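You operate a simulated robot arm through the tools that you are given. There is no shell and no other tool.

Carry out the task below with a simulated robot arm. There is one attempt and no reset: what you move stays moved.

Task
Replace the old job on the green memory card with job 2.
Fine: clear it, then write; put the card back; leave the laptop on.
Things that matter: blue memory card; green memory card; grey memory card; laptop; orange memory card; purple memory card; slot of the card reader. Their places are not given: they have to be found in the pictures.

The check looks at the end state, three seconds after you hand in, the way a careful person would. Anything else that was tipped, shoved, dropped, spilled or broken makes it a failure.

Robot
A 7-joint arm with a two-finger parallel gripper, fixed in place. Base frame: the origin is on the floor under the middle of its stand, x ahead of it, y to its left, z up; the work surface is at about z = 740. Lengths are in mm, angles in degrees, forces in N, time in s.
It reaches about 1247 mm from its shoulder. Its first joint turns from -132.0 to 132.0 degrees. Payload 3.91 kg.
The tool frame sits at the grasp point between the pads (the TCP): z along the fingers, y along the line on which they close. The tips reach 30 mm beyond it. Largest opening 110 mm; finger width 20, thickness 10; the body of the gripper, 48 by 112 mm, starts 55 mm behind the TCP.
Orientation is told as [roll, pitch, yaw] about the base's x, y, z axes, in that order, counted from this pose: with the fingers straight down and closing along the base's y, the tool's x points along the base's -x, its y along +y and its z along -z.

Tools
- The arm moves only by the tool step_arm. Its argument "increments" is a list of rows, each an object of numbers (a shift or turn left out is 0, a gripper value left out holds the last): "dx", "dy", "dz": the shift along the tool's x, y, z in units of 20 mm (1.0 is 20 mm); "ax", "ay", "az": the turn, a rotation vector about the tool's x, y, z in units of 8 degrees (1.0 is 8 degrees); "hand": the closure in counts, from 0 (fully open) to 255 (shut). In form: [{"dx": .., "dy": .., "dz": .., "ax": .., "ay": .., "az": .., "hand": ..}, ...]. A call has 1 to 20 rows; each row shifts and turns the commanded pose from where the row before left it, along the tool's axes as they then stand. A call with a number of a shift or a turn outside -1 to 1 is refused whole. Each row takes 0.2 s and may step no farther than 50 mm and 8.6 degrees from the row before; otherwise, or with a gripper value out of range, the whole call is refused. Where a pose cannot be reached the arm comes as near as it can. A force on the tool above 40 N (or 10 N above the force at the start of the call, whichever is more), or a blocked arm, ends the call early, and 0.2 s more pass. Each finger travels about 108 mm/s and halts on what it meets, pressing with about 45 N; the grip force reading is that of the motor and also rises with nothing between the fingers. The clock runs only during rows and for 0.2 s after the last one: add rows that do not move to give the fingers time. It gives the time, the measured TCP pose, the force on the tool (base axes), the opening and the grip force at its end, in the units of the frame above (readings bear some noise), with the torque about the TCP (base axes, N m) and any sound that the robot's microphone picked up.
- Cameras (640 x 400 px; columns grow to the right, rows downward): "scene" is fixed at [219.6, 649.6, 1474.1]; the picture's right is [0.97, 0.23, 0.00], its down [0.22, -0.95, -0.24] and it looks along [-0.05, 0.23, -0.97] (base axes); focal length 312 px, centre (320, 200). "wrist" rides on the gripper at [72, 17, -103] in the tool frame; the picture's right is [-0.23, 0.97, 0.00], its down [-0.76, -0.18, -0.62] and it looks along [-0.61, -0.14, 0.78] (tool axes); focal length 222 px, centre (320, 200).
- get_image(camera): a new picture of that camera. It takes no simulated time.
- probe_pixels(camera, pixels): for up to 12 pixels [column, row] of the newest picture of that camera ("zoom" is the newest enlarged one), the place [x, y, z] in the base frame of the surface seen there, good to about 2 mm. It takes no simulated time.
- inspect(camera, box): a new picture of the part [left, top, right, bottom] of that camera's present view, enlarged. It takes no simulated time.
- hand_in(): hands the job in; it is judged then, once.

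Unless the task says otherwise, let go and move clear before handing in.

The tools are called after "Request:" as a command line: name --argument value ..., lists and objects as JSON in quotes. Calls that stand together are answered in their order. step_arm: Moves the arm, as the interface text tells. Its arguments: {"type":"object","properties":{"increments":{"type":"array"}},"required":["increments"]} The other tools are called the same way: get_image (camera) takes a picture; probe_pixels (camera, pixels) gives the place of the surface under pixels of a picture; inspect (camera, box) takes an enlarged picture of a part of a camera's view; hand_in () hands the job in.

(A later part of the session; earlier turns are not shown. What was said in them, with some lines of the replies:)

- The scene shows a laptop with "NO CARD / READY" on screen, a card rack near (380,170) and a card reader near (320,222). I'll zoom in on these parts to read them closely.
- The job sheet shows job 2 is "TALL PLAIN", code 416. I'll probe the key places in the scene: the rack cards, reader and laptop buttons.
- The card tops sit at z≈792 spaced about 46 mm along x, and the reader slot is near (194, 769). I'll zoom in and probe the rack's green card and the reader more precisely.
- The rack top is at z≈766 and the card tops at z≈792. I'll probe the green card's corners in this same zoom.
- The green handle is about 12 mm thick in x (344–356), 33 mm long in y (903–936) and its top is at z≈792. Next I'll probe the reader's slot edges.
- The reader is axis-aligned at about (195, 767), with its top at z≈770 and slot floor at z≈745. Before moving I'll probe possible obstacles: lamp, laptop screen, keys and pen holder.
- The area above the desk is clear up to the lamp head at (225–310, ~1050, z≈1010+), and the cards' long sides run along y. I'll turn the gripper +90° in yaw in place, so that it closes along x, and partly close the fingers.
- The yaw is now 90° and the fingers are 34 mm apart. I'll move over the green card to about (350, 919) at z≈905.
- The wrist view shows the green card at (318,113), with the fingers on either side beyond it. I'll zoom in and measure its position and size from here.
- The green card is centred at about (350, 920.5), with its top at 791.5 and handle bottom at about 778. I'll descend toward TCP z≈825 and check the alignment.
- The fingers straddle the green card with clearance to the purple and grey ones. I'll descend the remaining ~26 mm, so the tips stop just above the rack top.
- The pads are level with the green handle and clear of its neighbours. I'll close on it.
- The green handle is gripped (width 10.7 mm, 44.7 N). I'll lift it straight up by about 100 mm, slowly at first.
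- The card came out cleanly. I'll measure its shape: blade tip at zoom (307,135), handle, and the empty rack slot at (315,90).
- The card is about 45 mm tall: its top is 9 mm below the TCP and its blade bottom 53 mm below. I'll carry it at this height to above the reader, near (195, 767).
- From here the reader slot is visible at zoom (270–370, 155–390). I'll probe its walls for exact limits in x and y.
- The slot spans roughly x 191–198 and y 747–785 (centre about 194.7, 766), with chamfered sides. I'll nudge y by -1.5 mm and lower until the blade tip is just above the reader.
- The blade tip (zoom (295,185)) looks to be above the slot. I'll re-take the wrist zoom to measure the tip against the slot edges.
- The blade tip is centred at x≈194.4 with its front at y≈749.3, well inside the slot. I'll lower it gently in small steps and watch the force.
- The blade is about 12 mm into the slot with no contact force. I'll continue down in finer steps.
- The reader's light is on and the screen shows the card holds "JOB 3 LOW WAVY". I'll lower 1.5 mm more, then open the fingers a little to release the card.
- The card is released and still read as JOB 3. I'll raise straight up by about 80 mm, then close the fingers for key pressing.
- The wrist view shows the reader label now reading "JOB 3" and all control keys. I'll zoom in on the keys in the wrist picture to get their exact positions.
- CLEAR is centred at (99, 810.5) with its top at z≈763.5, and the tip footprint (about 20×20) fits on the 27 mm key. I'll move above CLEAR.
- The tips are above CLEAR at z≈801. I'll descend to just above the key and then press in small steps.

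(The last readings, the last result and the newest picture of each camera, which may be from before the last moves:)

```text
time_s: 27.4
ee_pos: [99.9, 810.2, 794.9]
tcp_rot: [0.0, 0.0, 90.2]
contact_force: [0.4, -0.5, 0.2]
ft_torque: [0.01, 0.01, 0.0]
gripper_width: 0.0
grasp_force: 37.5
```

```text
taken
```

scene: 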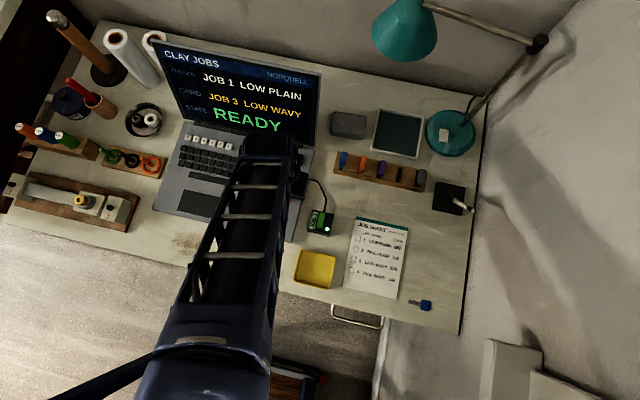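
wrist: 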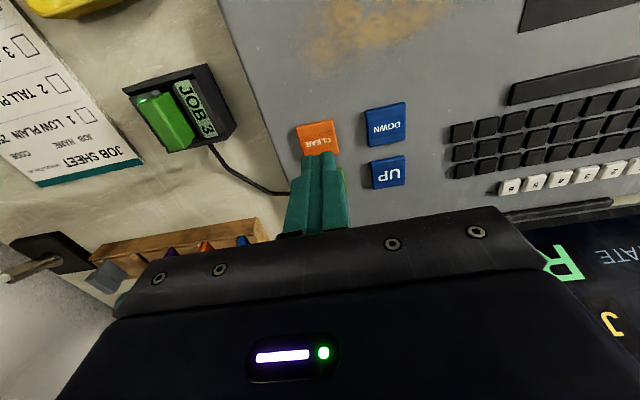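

No contact yet (TCP z≈794.9, force near zero). I'll press further in 1 mm steps.

Request:
step_arm --increments '[{"dz": 0.05}, {"dz": 0.05}, {"dz": 0.05}, {}]'

Request:
inspect --camera "scene" --box '[150, 40, 330, 150]'

```text
time_s: 28.4
ee_pos: [99.1, 810.5, 792.6]
tcp_rot: [0.0, 0.0, 90.1]
contact_force: [-0.7, 0.4, 0.9]
ft_torque: [0.03, 0.0, 0.04]
gripper_width: 0.1
grasp_force: 37.4
```

```text
3.56 times, centred on (240, 95) of scene
```

zoom: 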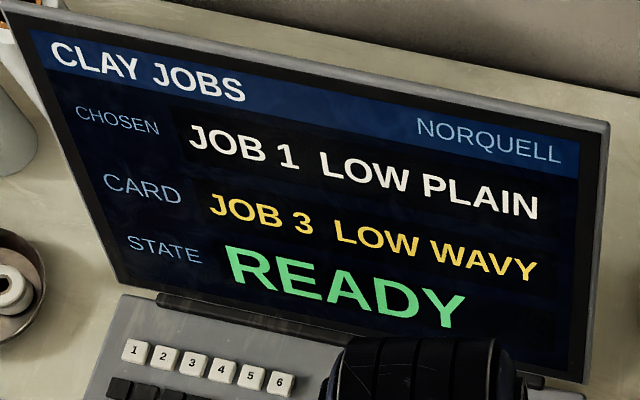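

Request:
step_arm --increments '[{"dz": 0.05}, {"dz": 0.05}, {}]'

Request:
inspect --camera "scene" --box '[150, 40, 330, 150]'

```text
time_s: 29.2
ee_pos: [100.0, 810.3, 789.7]
tcp_rot: [0.1, 0.1, 90.0]
contact_force: [0.4, 1.4, 3.5]
ft_torque: [0.06, 0.0, 0.02]
gripper_width: 0.1
grasp_force: 37.2
heard: click
```

```text
3.56 times, centred on (240, 95) of scene
```

zoom: 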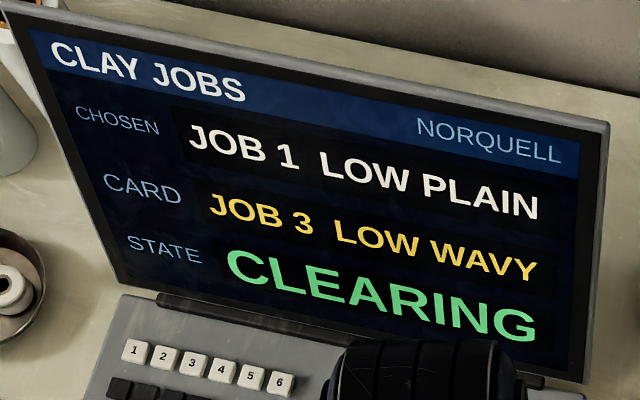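

A click was heard and the state now says "CLEARING". I'll release the key, raise, and wait.

Request:
step_arm --increments '[{"dz": -0.5}, {"dz": -1}, {}, {}, {}, {}, {}, {}]'

Request:
inspect --camera "scene" --box '[150, 40, 330, 150]'

```text
time_s: 31.0
ee_pos: [100.6, 809.9, 819.6]
tcp_rot: [0.0, 0.0, 90.1]
contact_force: [0.0, 0.2, -0.5]
ft_torque: [0.02, -0.01, 0.02]
gripper_width: 0.3
grasp_force: 37.3
```

```text
3.56 times, centred on (240, 95) of scene
```

zoom: 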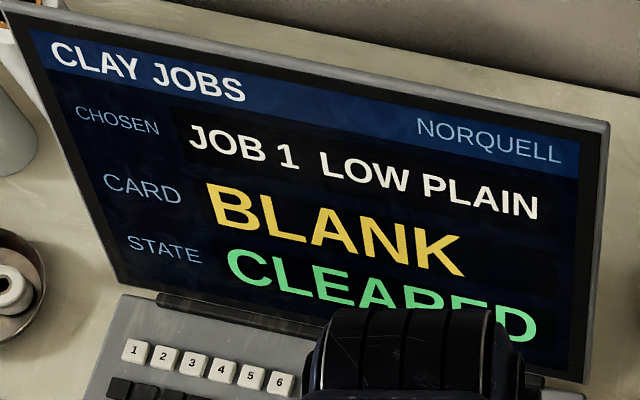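

The card is now "BLANK" and the state "CLEARED". I'll move over UP (44.5, 855) and press it.

Request:
step_arm --increments '[{"dx": -0.75, "dy": 0.95}, {"dx": -0.75, "dy": 0.95}, {"dx": -0.75, "dy": 0.88}, {}, {"dz": 0.6}, {"dz": 0.5}, {}, {"dz": 0.1}, {"dz": 0.1}, {"dz": 0.05}, {"dz": 0.05}, {"dz": 0.05}, {}]'

Request:
get_image --camera "scene"

Request:
inspect --camera "scene" --box '[150, 40, 330, 150]'

```text
time_s: 33.8
ee_pos: [43.4, 856.0, 791.0]
tcp_rot: [0.0, 0.0, 90.1]
contact_force: [-1.6, 0.0, 2.1]
ft_torque: [-0.04, 0.05, 0.0]
gripper_width: 0.0
grasp_force: 38.2
heard: click
```

```text
taken
```

scene: 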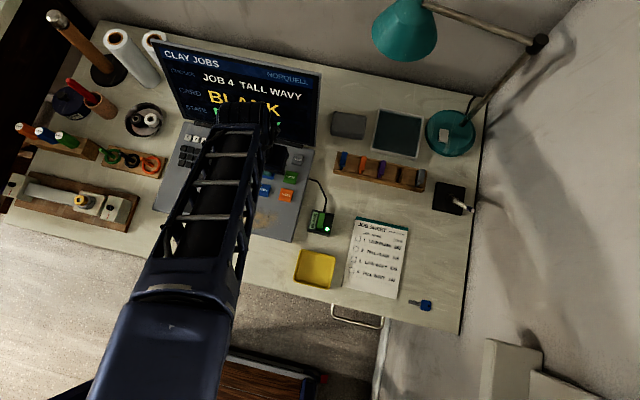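

```text
3.56 times, centred on (240, 95) of scene
```

zoom: 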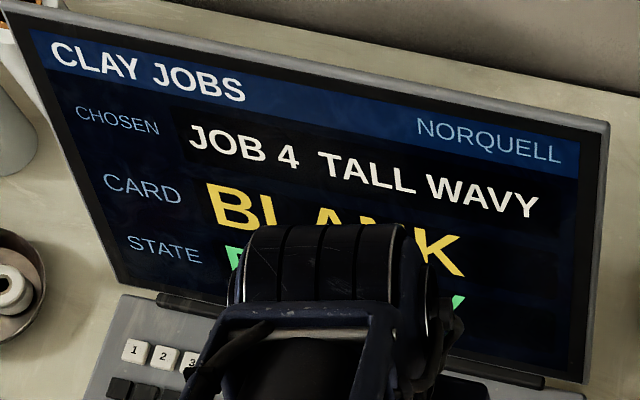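

UP wrapped to JOB 4, so each UP goes back by one; two more UPs give JOB 2. I'll release and press UP once more.

Request:
step_arm --increments '[{"dz": -0.4}, {"dz": -0.2}, {}, {}, {"dz": 0.3}, {"dz": 0.15}, {"dz": 0.1}, {"dz": 0.05}, {}]'

Request:
inspect --camera "scene" --box '[150, 40, 330, 150]'

```text
time_s: 35.8
ee_pos: [43.3, 855.8, 789.8]
tcp_rot: [0.0, 0.0, 90.1]
contact_force: [0.6, 0.8, 1.9]
ft_torque: [0.02, 0.0, -0.01]
gripper_width: 0.1
grasp_force: 37.9
heard: click
```

```text
3.56 times, centred on (240, 95) of scene
```

zoom: 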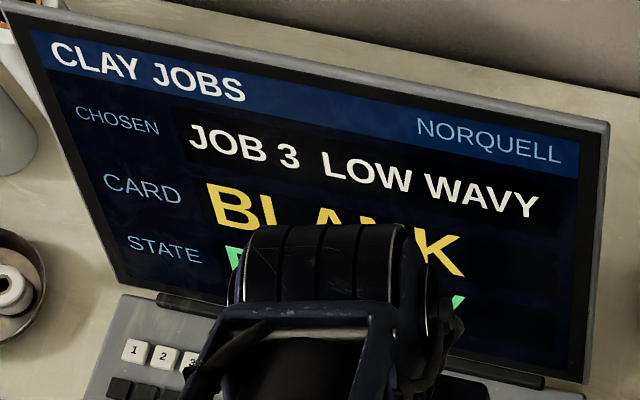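

JOB 3 is now chosen. I'll press UP once more to reach JOB 2.

Request:
step_arm --increments '[{"dz": -0.4}, {"dz": -0.2}, {}, {}, {"dz": 0.3}, {"dz": 0.15}, {"dz": 0.1}, {"dz": 0.05}, {}]'

Request:
inspect --camera "scene" --box '[150, 40, 330, 150]'

```text
time_s: 37.8
ee_pos: [44.6, 855.8, 790.6]
tcp_rot: [0.0, -0.1, 90.2]
contact_force: [-0.4, 0.1, 1.6]
ft_torque: [-0.03, 0.03, -0.03]
gripper_width: 0.0
grasp_force: 37.9
heard: click
```

```text
3.56 times, centred on (240, 95) of scene
```

zoom: 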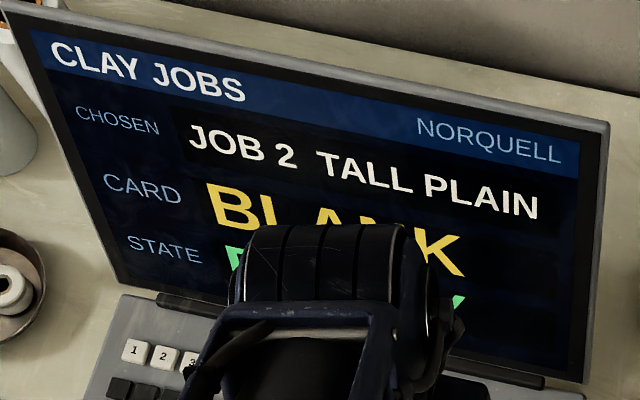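

JOB 2 TALL PLAIN is chosen. I'll raise, move to WRITE at (99, 855), and verify the position before pressing, since POWER lies behind it at y≥889.

Request:
step_arm --increments '[{"dz": -0.5}, {"dz": -1}, {"dy": -0.9}, {"dy": -0.9}, {"dy": -0.93}, {}, {}]'

Request:
get_image --camera "wrist"

Request:
inspect --camera "scene" --box '[150, 40, 330, 150]'

```text
time_s: 39.4
ee_pos: [98.6, 855.0, 820.1]
tcp_rot: [0.0, 0.1, 90.1]
contact_force: [1.1, -0.3, -0.1]
ft_torque: [0.01, 0.0, 0.03]
gripper_width: 0.2
grasp_force: 37.2
```

```text
taken
```

wrist: 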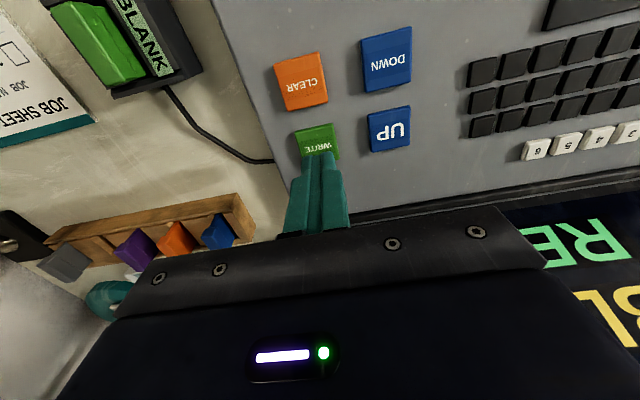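

```text
3.56 times, centred on (240, 95) of scene
```

zoom: 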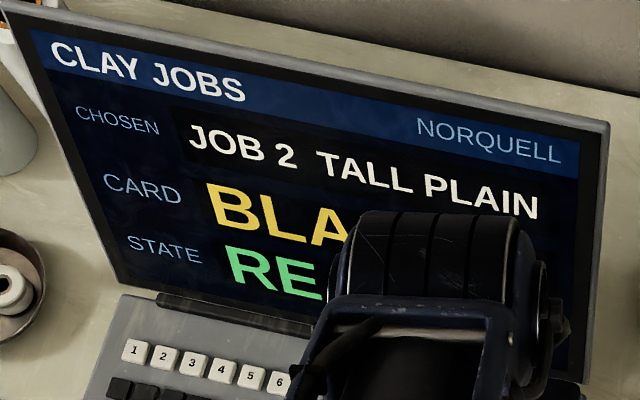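

The fingertip is over WRITE (wrist (318,145)), the reader says BLANK, and JOB 2 is chosen and ready. I'll press WRITE.

Request:
step_arm --increments '[{"dz": 0.6}, {"dz": 0.5}, {}, {"dz": 0.1}, {"dz": 0.1}, {"dz": 0.05}, {"dz": 0.05}, {"dz": 0.05}, {}]'

Request:
inspect --camera "scene" --box '[150, 40, 330, 150]'

```text
time_s: 41.4
ee_pos: [97.4, 855.3, 791.5]
tcp_rot: [-0.1, 0.0, 90.1]
contact_force: [-0.9, -1.1, 1.3]
ft_torque: [-0.01, 0.0, 0.03]
gripper_width: 0.2
grasp_force: 37.6
heard: click
```

```text
3.56 times, centred on (240, 95) of scene
```

zoom: 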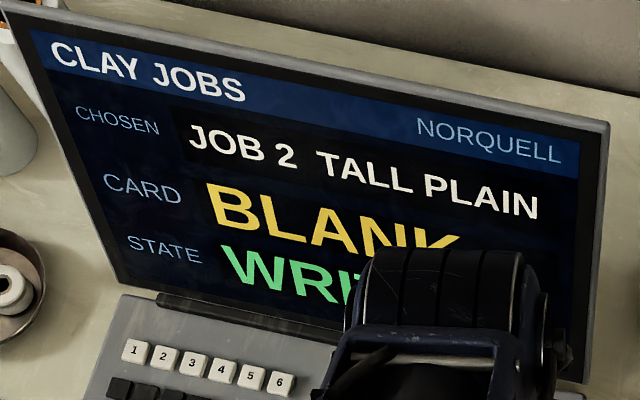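

A click, and the state shows "WRI…" (writing). I'll raise clear and wait for the write to finish.

Request:
step_arm --increments '[{"dz": -0.5}, {"dz": -1}, {"dz": -1}, {"dz": -1}, {}, {}, {}, {}, {}, {}]'

Request:
inspect --camera "scene" --box '[150, 40, 330, 150]'

Request:
get_image --camera "wrist"

```text
time_s: 43.6
ee_pos: [97.1, 855.5, 861.3]
tcp_rot: [0.1, 0.0, 90.1]
contact_force: [-0.6, -0.9, -0.2]
ft_torque: [0.01, -0.04, -0.01]
gripper_width: 0.0
grasp_force: 37.5
```

```text
3.56 times, centred on (240, 95) of scene
```

zoom: 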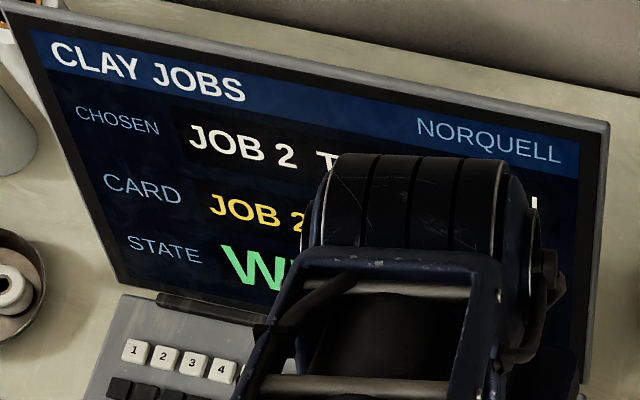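

```text
taken
```

wrist: 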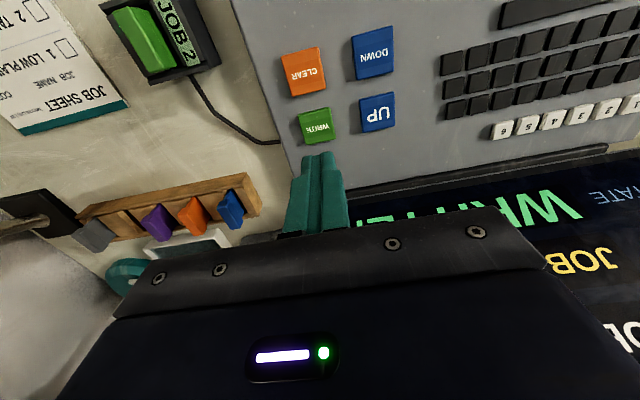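

The reader label says "JOB 2" and the screen says "WRITTEN". I'll go back over the card in the reader at (195, 766) and pre-open the fingers.

Request:
step_arm --increments '[{"dx": 0.9, "dy": -0.97, "dz": -0.3}, {"dx": 0.9, "dy": -0.97, "dz": -0.3}, {"dx": 0.9, "dy": -0.97, "dz": -0.2, "hand": 190}, {"dx": 0.9, "dy": -0.97}, {"dx": 0.9, "dy": -0.97}, {}, {}, {}]'

Request:
get_image --camera "wrist"

Request:
inspect --camera "scene" --box '[150, 40, 330, 150]'

Request:
inspect --camera "wrist" --box '[270, 70, 370, 150]'

```text
time_s: 45.4
ee_pos: [194.6, 766.2, 877.6]
tcp_rot: [0.1, 0.0, 90.1]
contact_force: [0.0, -0.1, 0.3]
ft_torque: [-0.01, -0.01, -0.01]
gripper_width: 28.0
grasp_force: 0.2
```

```text
taken
```

wrist: 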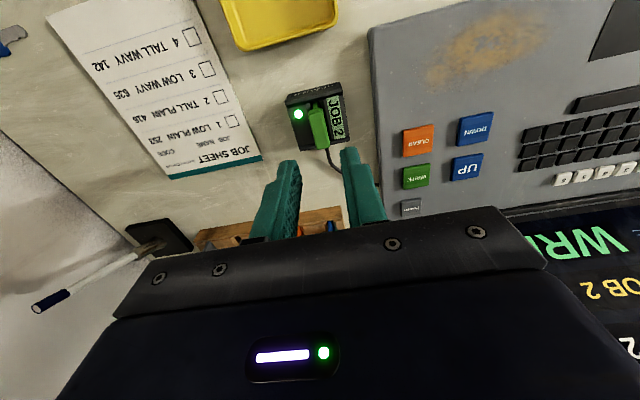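

```text
3.56 times, centred on (240, 95) of scene
```

zoom: 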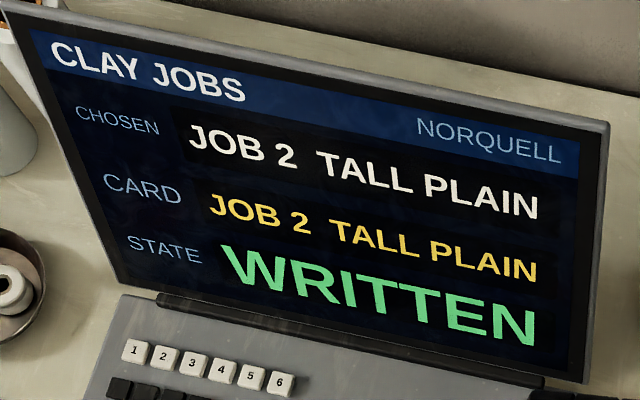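

```text
5.00 times, centred on (320, 110) of wrist
```

zoom: 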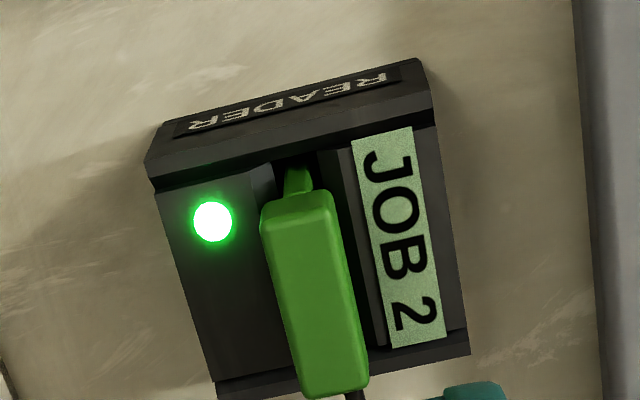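

The screen says CARD "JOB 2 TALL PLAIN" and "WRITTEN". I'll measure the card's position in the reader before gripping it.

Request:
probe_pixels --camera "zoom" --pixels '[[268, 225], [328, 215], [285, 300], [345, 290], [305, 385], [362, 378], [298, 180], [310, 250], [320, 300], [330, 360], [290, 205], [300, 230]]'

```text
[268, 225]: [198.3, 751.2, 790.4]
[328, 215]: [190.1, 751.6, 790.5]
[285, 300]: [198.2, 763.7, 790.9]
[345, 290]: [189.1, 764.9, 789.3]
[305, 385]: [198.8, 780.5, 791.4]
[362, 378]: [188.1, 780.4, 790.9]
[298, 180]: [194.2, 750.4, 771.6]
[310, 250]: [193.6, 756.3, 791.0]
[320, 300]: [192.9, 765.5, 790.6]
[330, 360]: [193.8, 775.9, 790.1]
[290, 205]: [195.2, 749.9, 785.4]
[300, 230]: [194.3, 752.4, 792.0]
```

The card sits at x≈194, y 749–782, with its top at z≈790.7, so it has not shifted. I'll descend to the same grip height as before (TCP z≈802).

Request:
step_arm --increments '[{"dz": 0.8}, {"dz": 0.8}, {"dz": 0.7}, {"dz": 0.5}, {"dz": 0.4}, {"dz": 0.3}, {"dz": 0.25}, {}, {}]'

Request:
inspect --camera "wrist" --box '[260, 90, 380, 190]'

```text
time_s: 47.4
ee_pos: [195.8, 766.0, 801.7]
tcp_rot: [0.0, 0.0, 90.1]
contact_force: [-0.7, -0.9, -0.4]
ft_torque: [0.04, 0.02, 0.01]
gripper_width: 28.3
grasp_force: 0.1
```

```text
4.00 times, centred on (320, 140) of wrist
```

zoom: 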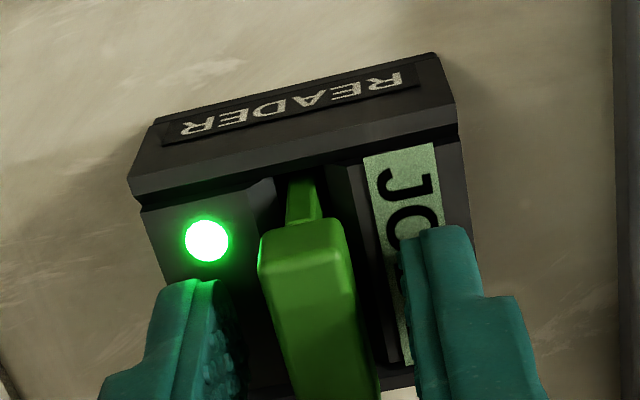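

The fingers straddle the card, but it may be a little off centre. I'll probe the handle and finger inner edges before closing.

Request:
probe_pixels --camera "zoom" --pixels '[[265, 270], [345, 265], [280, 330], [355, 325], [215, 300], [225, 320], [190, 290], [410, 240], [412, 260], [430, 235], [240, 350], [310, 280]]'

```text
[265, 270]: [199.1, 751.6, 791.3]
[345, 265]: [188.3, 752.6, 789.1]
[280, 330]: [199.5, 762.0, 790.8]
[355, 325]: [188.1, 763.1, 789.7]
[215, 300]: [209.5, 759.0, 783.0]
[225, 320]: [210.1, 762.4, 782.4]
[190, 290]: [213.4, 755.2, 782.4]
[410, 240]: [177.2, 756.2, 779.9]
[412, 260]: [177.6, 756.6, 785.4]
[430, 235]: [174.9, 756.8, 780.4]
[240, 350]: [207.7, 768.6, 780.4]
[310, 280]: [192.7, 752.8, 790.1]
```

The card spans x 188–199.4 and the fingers are about centred on it (177.5 to 209). I'll close gently and then lift.

Request:
step_arm --increments '[{"hand": 205}, {"hand": 215}, {"hand": 222}, {"hand": 228}, {"hand": 255}, {}, {}]'

Request:
inspect --camera "wrist" --box '[260, 90, 380, 190]'

```text
time_s: 49.0
ee_pos: [196.0, 766.4, 801.7]
tcp_rot: [0.0, 0.0, 90.1]
contact_force: [-0.3, -0.4, -0.8]
ft_torque: [0.01, 0.03, 0.01]
gripper_width: 10.5
grasp_force: 45.2
```

```text
4.00 times, centred on (320, 140) of wrist
```

zoom: 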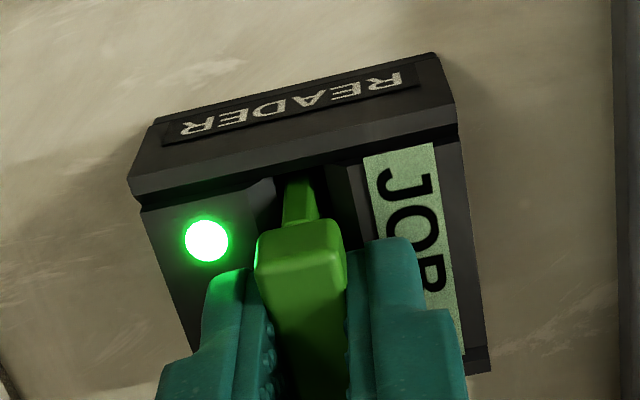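

The card is gripped (10.5 mm, 45 N) and the reader did not move. I'll lift it straight out.

Request:
step_arm --increments '[{"dz": -0.15}, {"dz": -0.25}, {"dz": -0.4}, {"dz": -0.5}, {"dz": -0.7}, {"dz": -0.9}, {"dz": -1}, {"dz": -1}, {}, {}]'

Request:
get_image --camera "wrist"

Request:
inspect --camera "scene" --box '[150, 40, 330, 150]'

Request:
inspect --camera "wrist" --box '[260, 70, 380, 170]'

```text
time_s: 51.2
ee_pos: [194.9, 766.1, 899.2]
tcp_rot: [0.0, 0.0, 90.1]
contact_force: [0.6, -0.4, 1.1]
ft_torque: [0.01, 0.03, -0.01]
gripper_width: 10.5
grasp_force: 45.7
```

```text
taken
```

wrist: 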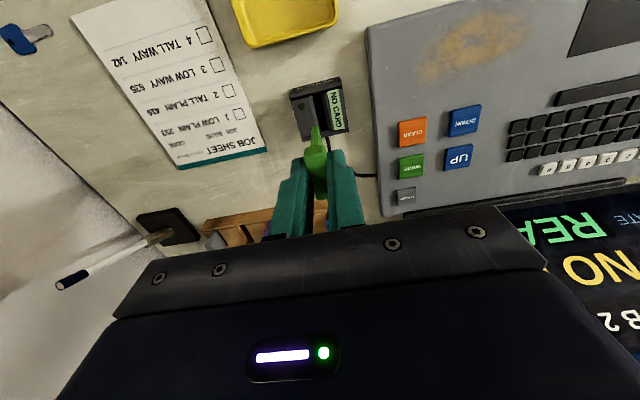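

```text
3.56 times, centred on (240, 95) of scene
```

zoom: 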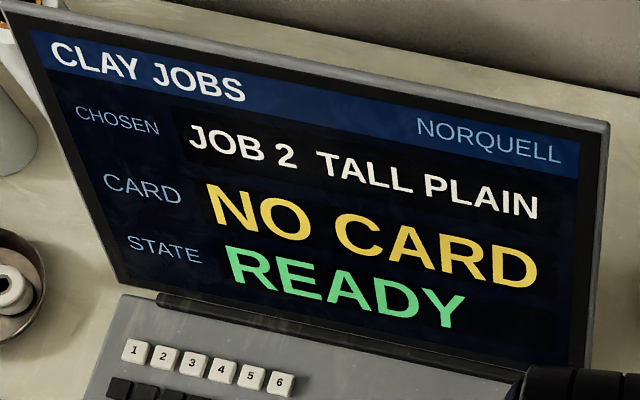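

```text
4.00 times, centred on (320, 120) of wrist
```

zoom: 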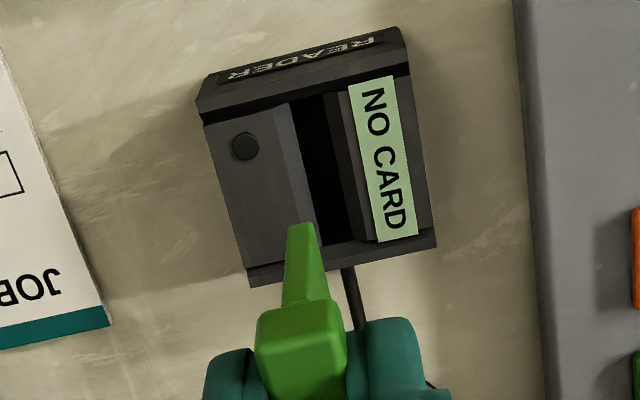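

The card is out; the laptop is on, showing NO CARD / READY, with JOB 2 still chosen. I'll carry the card back above its rack slot at (350, 920).

Request:
step_arm --increments '[{"dx": -0.967, "dy": -0.972}, {"dx": -0.967, "dy": -0.972}, {"dx": -0.967, "dy": -0.972}, {"dx": -0.967, "dy": -0.972}, {"dx": -0.967, "dy": -0.972}, {"dx": -0.967, "dy": -0.972}, {"dx": -0.967, "dy": -0.972}, {"dx": -0.967, "dy": -0.972}, {}, {}, {}]'

Request:
get_image --camera "wrist"

Request:
inspect --camera "wrist" --box '[270, 80, 370, 170]'

```text
time_s: 53.6
ee_pos: [349.9, 920.0, 901.8]
tcp_rot: [0.0, 0.0, 90.1]
contact_force: [0.2, -0.2, -0.1]
ft_torque: [-0.01, -0.02, 0.01]
gripper_width: 10.7
grasp_force: 45.1
```

```text
taken
```

wrist: 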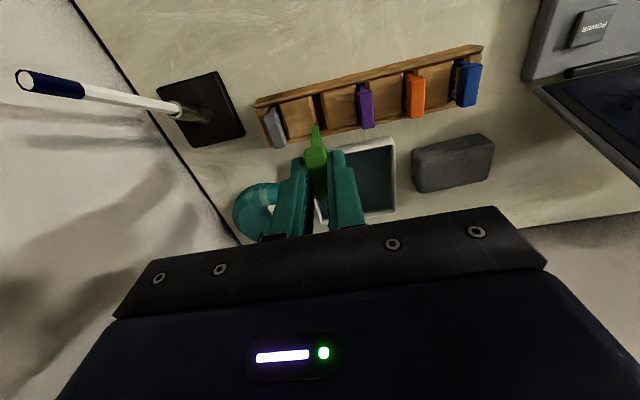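

```text
4.44 times, centred on (320, 125) of wrist
```

zoom: 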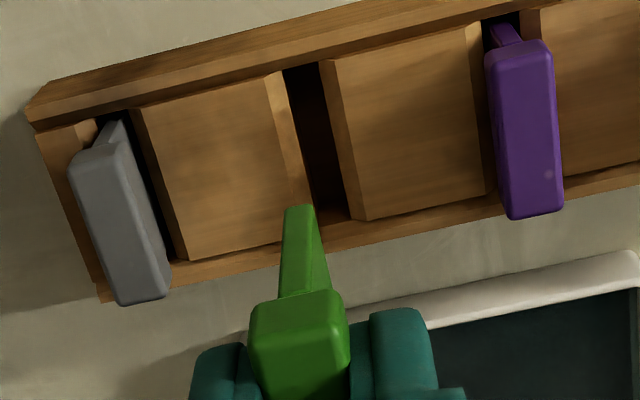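

The card hangs over its slot. I'll lower to about 10 mm above the rack and measure the blade against the slot.

Request:
step_arm --increments '[{"dz": 0.8}, {"dz": 0.8}, {"dz": 0.8}, {"dz": 0.5}, {"dz": 0.5}, {}, {}, {}]'

Request:
inspect --camera "wrist" --box '[260, 90, 380, 170]'

Request:
probe_pixels --camera "zoom" --pixels '[[295, 190], [283, 195], [308, 195], [285, 230], [310, 230], [260, 200], [240, 200], [330, 200], [350, 200], [290, 150], [320, 150], [300, 165]]'

```text
time_s: 55.4
ee_pos: [350.6, 921.5, 831.9]
tcp_rot: [0.1, 0.0, 90.1]
contact_force: [0.3, -0.7, -0.2]
ft_torque: [-0.02, 0.0, 0.01]
gripper_width: 10.7
grasp_force: 44.7
```

```text
5.00 times, centred on (320, 130) of wrist
```

zoom: 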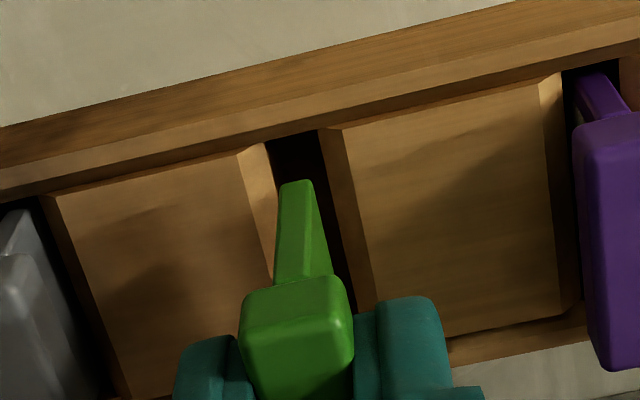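

```text
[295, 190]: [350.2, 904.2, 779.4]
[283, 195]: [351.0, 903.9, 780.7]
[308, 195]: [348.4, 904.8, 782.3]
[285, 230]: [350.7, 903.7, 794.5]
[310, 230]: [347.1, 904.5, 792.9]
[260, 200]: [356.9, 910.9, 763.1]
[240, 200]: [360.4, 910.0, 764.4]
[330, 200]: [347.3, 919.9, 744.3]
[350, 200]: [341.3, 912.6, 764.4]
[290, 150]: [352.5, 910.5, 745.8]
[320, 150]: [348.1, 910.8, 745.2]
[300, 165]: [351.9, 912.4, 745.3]
```

The blade is centred on the slot (x≈349.7, front at y≈904, bottom at z≈779). I'll lower it in, slowly.

Request:
step_arm --increments '[{"dz": 0.3}, {"dz": 0.25}, {"dz": 0.2}, {"dz": 0.2}, {"dz": 0.2}, {}, {}]'

Request:
inspect --camera "wrist" --box '[260, 90, 380, 170]'

```text
time_s: 57.0
ee_pos: [350.2, 920.3, 809.6]
tcp_rot: [0.0, 0.0, 90.1]
contact_force: [0.7, -0.3, 0.9]
ft_torque: [-0.01, -0.02, 0.01]
gripper_width: 11.0
grasp_force: 45.0
```

```text
5.00 times, centred on (320, 130) of wrist
```

zoom: 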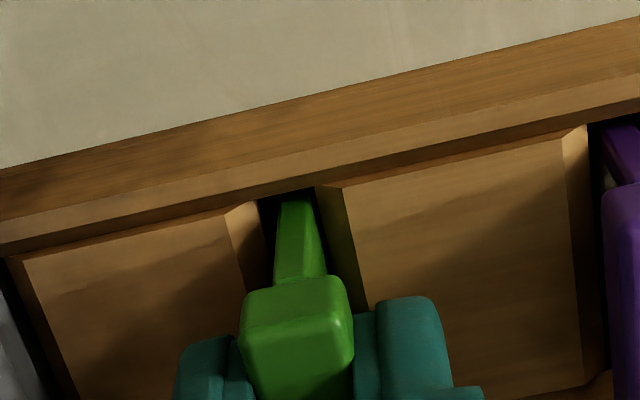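

The blade is inside the slot without force. I'll lower the remaining ~9 mm in small steps.

Request:
step_arm --increments '[{"dz": 0.15}, {"dz": 0.1}, {"dz": 0.1}, {"dz": 0.08}, {}]'

Request:
inspect --camera "wrist" --box '[220, 80, 420, 220]'

```text
time_s: 58.2
ee_pos: [350.1, 919.7, 801.5]
tcp_rot: [-0.1, -0.1, 90.1]
contact_force: [0.7, 0.4, 9.8]
ft_torque: [-0.05, 0.0, 0.0]
gripper_width: 10.9
grasp_force: 44.8
```

```text
2.86 times, centred on (320, 150) of wrist
```

zoom: 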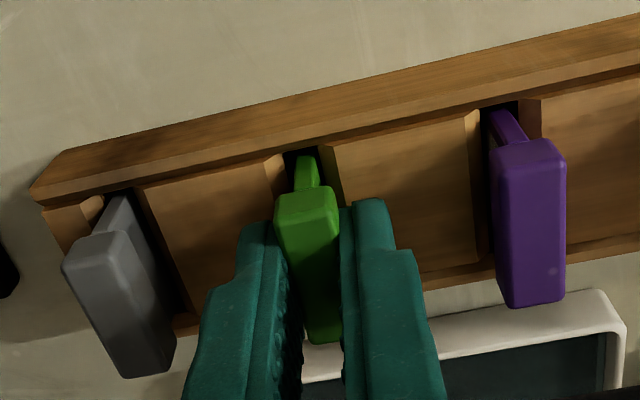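

A 9.8 N upward force shows the card has seated on the rack floor, and the view matches the original one. I'll open the fingers to 34 mm and rise straight up.

Request:
step_arm --increments '[{"dz": -0.03}, {"hand": 222}, {"hand": 205}, {"hand": 190}, {"hand": 178}, {}, {}]'

Request:
inspect --camera "wrist" --box '[220, 80, 420, 220]'

```text
time_s: 59.8
ee_pos: [351.5, 921.3, 801.3]
tcp_rot: [0.1, 0.1, 90.2]
contact_force: [-0.3, 0.6, -0.5]
ft_torque: [0.06, 0.0, 0.0]
gripper_width: 33.2
grasp_force: 0.1
```

```text
2.86 times, centred on (320, 150) of wrist
```

zoom: 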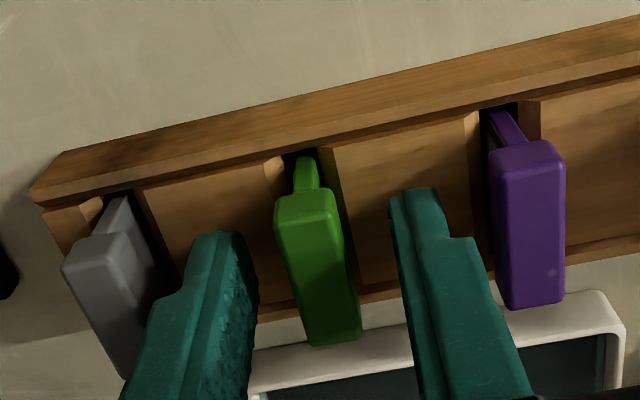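

The card stands free in its slot, with the fingers clear on both sides. I'll rise and then back away toward the start area.

Request:
step_arm --increments '[{"dz": -0.3}, {"dz": -0.6}, {"dz": -0.9}, {"dz": -1}, {"dz": -1}, {"dz": -1}, {"dz": -1}, {"dz": -1}, {"dx": 1}, {"dx": 1}, {"dx": 1}, {"dx": 1}, {"dx": 1}, {"dx": 1}, {"dx": 1}, {"dx": 1}, {"dx": 1}, {"dx": 1}, {}, {}]'

Request:
get_image --camera "scene"

Request:
get_image --camera "wrist"

Request:
inspect --camera "scene" --box '[325, 140, 435, 208]'

Request:
inspect --camera "scene" --box '[150, 40, 330, 150]'

```text
time_s: 64.0
ee_pos: [349.2, 721.8, 936.7]
tcp_rot: [-0.1, 0.0, 90.2]
contact_force: [0.0, 0.4, -0.8]
ft_torque: [0.0, 0.0, 0.01]
gripper_width: 33.2
grasp_force: 0.1
```

```text
taken
```

scene: 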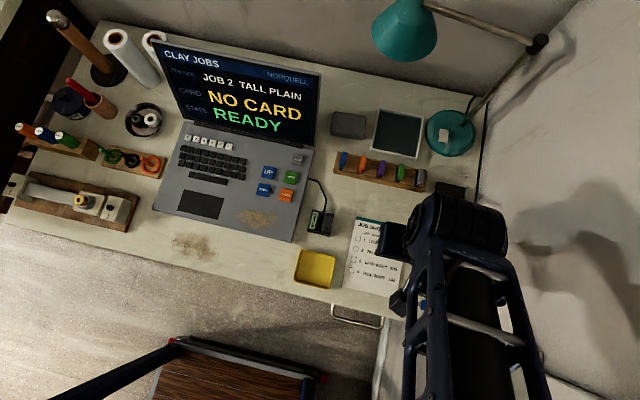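

```text
taken
```

wrist: 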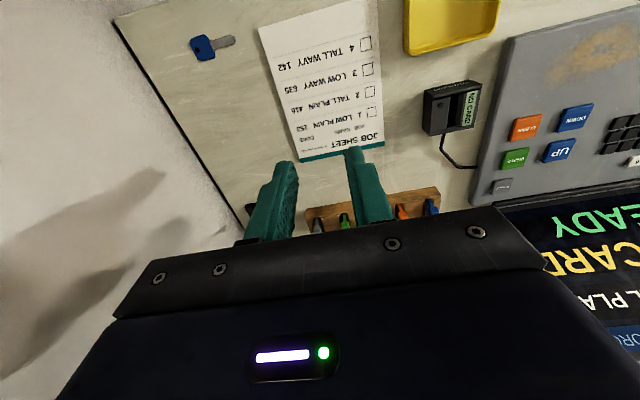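

```text
5.82 times, centred on (380, 174) of scene
```

zoom: 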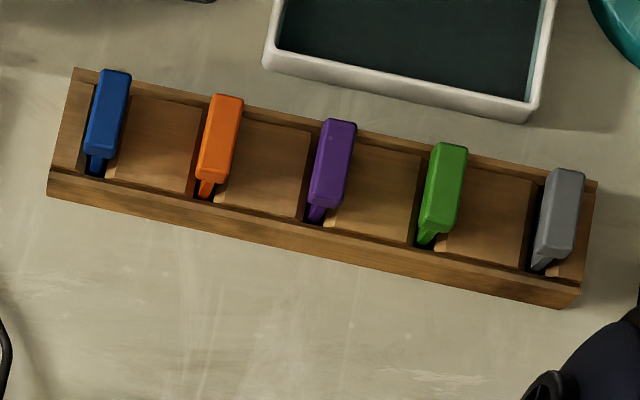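

```text
3.56 times, centred on (240, 95) of scene
```

zoom: 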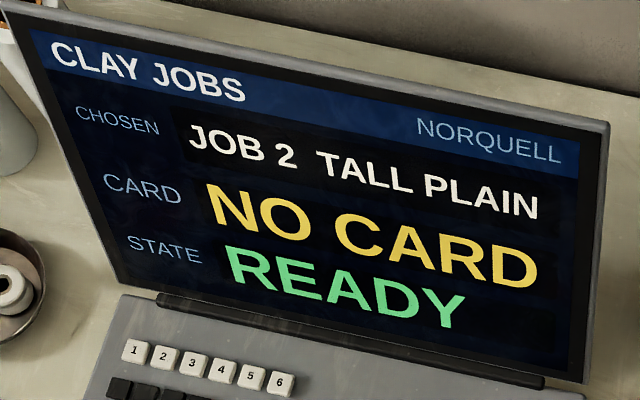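

The green card is back upright between purple and grey, and the laptop is on and ready. I'll move the arm back toward the start position to uncover the right side of the desk for a final check.

Request:
step_arm --increments '[{"dx": 0.8, "dy": 1, "dz": -0.2}, {"dx": 0.8, "dy": 1, "dz": -0.2}, {"dx": 0.8, "dy": 1, "dz": -0.2}, {"dx": 0.8, "dy": 1, "dz": -0.2}, {"dx": 0.8, "dy": 1, "dz": -0.2}, {"dx": 0.8, "dy": 1, "dz": -0.2}, {"dy": 1}, {"dy": 1}, {}, {}]'

Request:
get_image --camera "scene"

Request:
inspect --camera "scene" --box '[384, 155, 432, 195]'

Request:
probe_pixels --camera "zoom" --pixels '[[250, 98], [290, 106], [245, 150], [280, 158], [222, 225], [258, 235], [236, 170], [262, 172], [80, 100], [465, 180], [226, 255], [216, 268]]'

Request:
inspect --camera "scene" --box '[300, 140, 480, 250]'

```text
time_s: 66.2
ee_pos: [189.8, 623.1, 961.7]
tcp_rot: [0.0, 0.0, 90.1]
contact_force: [-0.2, 0.4, -0.1]
ft_torque: [0.01, 0.02, -0.05]
gripper_width: 33.0
grasp_force: 0.0
```

```text
taken
```

scene: 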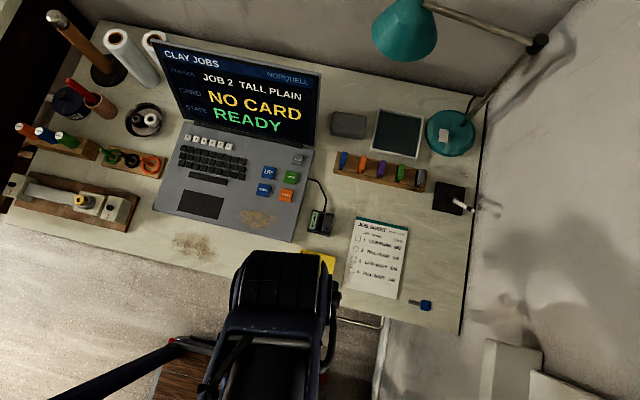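

```text
10.00 times, centred on (408, 175) of scene
```

zoom: 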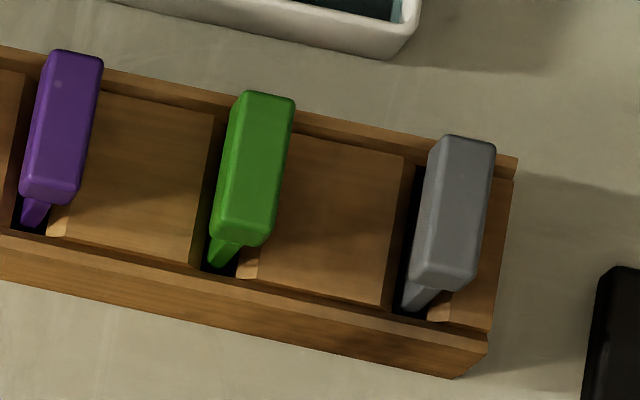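

```text
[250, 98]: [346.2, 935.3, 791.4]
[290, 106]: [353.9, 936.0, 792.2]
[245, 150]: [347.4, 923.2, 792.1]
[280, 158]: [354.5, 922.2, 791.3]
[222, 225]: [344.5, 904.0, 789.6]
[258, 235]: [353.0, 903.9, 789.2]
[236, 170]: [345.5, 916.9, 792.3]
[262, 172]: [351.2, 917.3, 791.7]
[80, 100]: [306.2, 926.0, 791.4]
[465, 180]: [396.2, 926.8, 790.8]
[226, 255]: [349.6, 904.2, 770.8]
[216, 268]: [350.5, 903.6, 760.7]
```

```text
3.56 times, centred on (390, 195) of scene
```

zoom: 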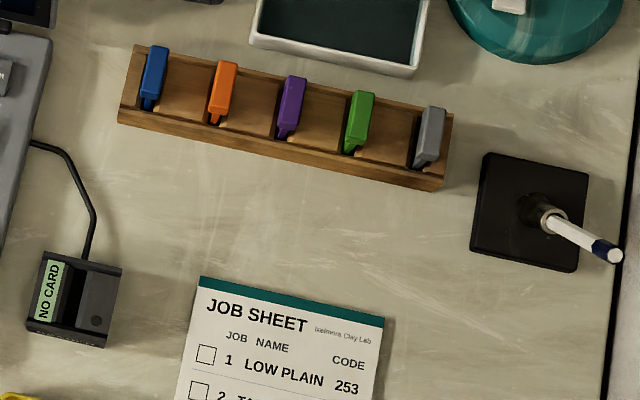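

The green card sits in its slot at its original height and place (top z≈792, x≈350, y 904–936). The other cards, reader and desk items are unchanged, and the laptop is on showing READY, so I'm handing in.

Request:
hand_in

```text
The job is handed in.
```

The green memory card now holds job 2 (TALL PLAIN) and is back in its own slot in the rack. I've handed the job in.

- **Old job:** the card held job 3 (LOW WAVY). I cleared it first, and the laptop showed the card as blank before I wrote anything.
- **New job:** I chose job 2 and pressed WRITE. The laptop showed "WRITTEN", and both it and the reader showed job 2 on the card.
- **End state:** the laptop is still on, showing "READY" and "NO CARD". In the final picture the other cards, the reader and the desk items I could see had not moved. The arm is clear of the cards and the reader, back near where it started.
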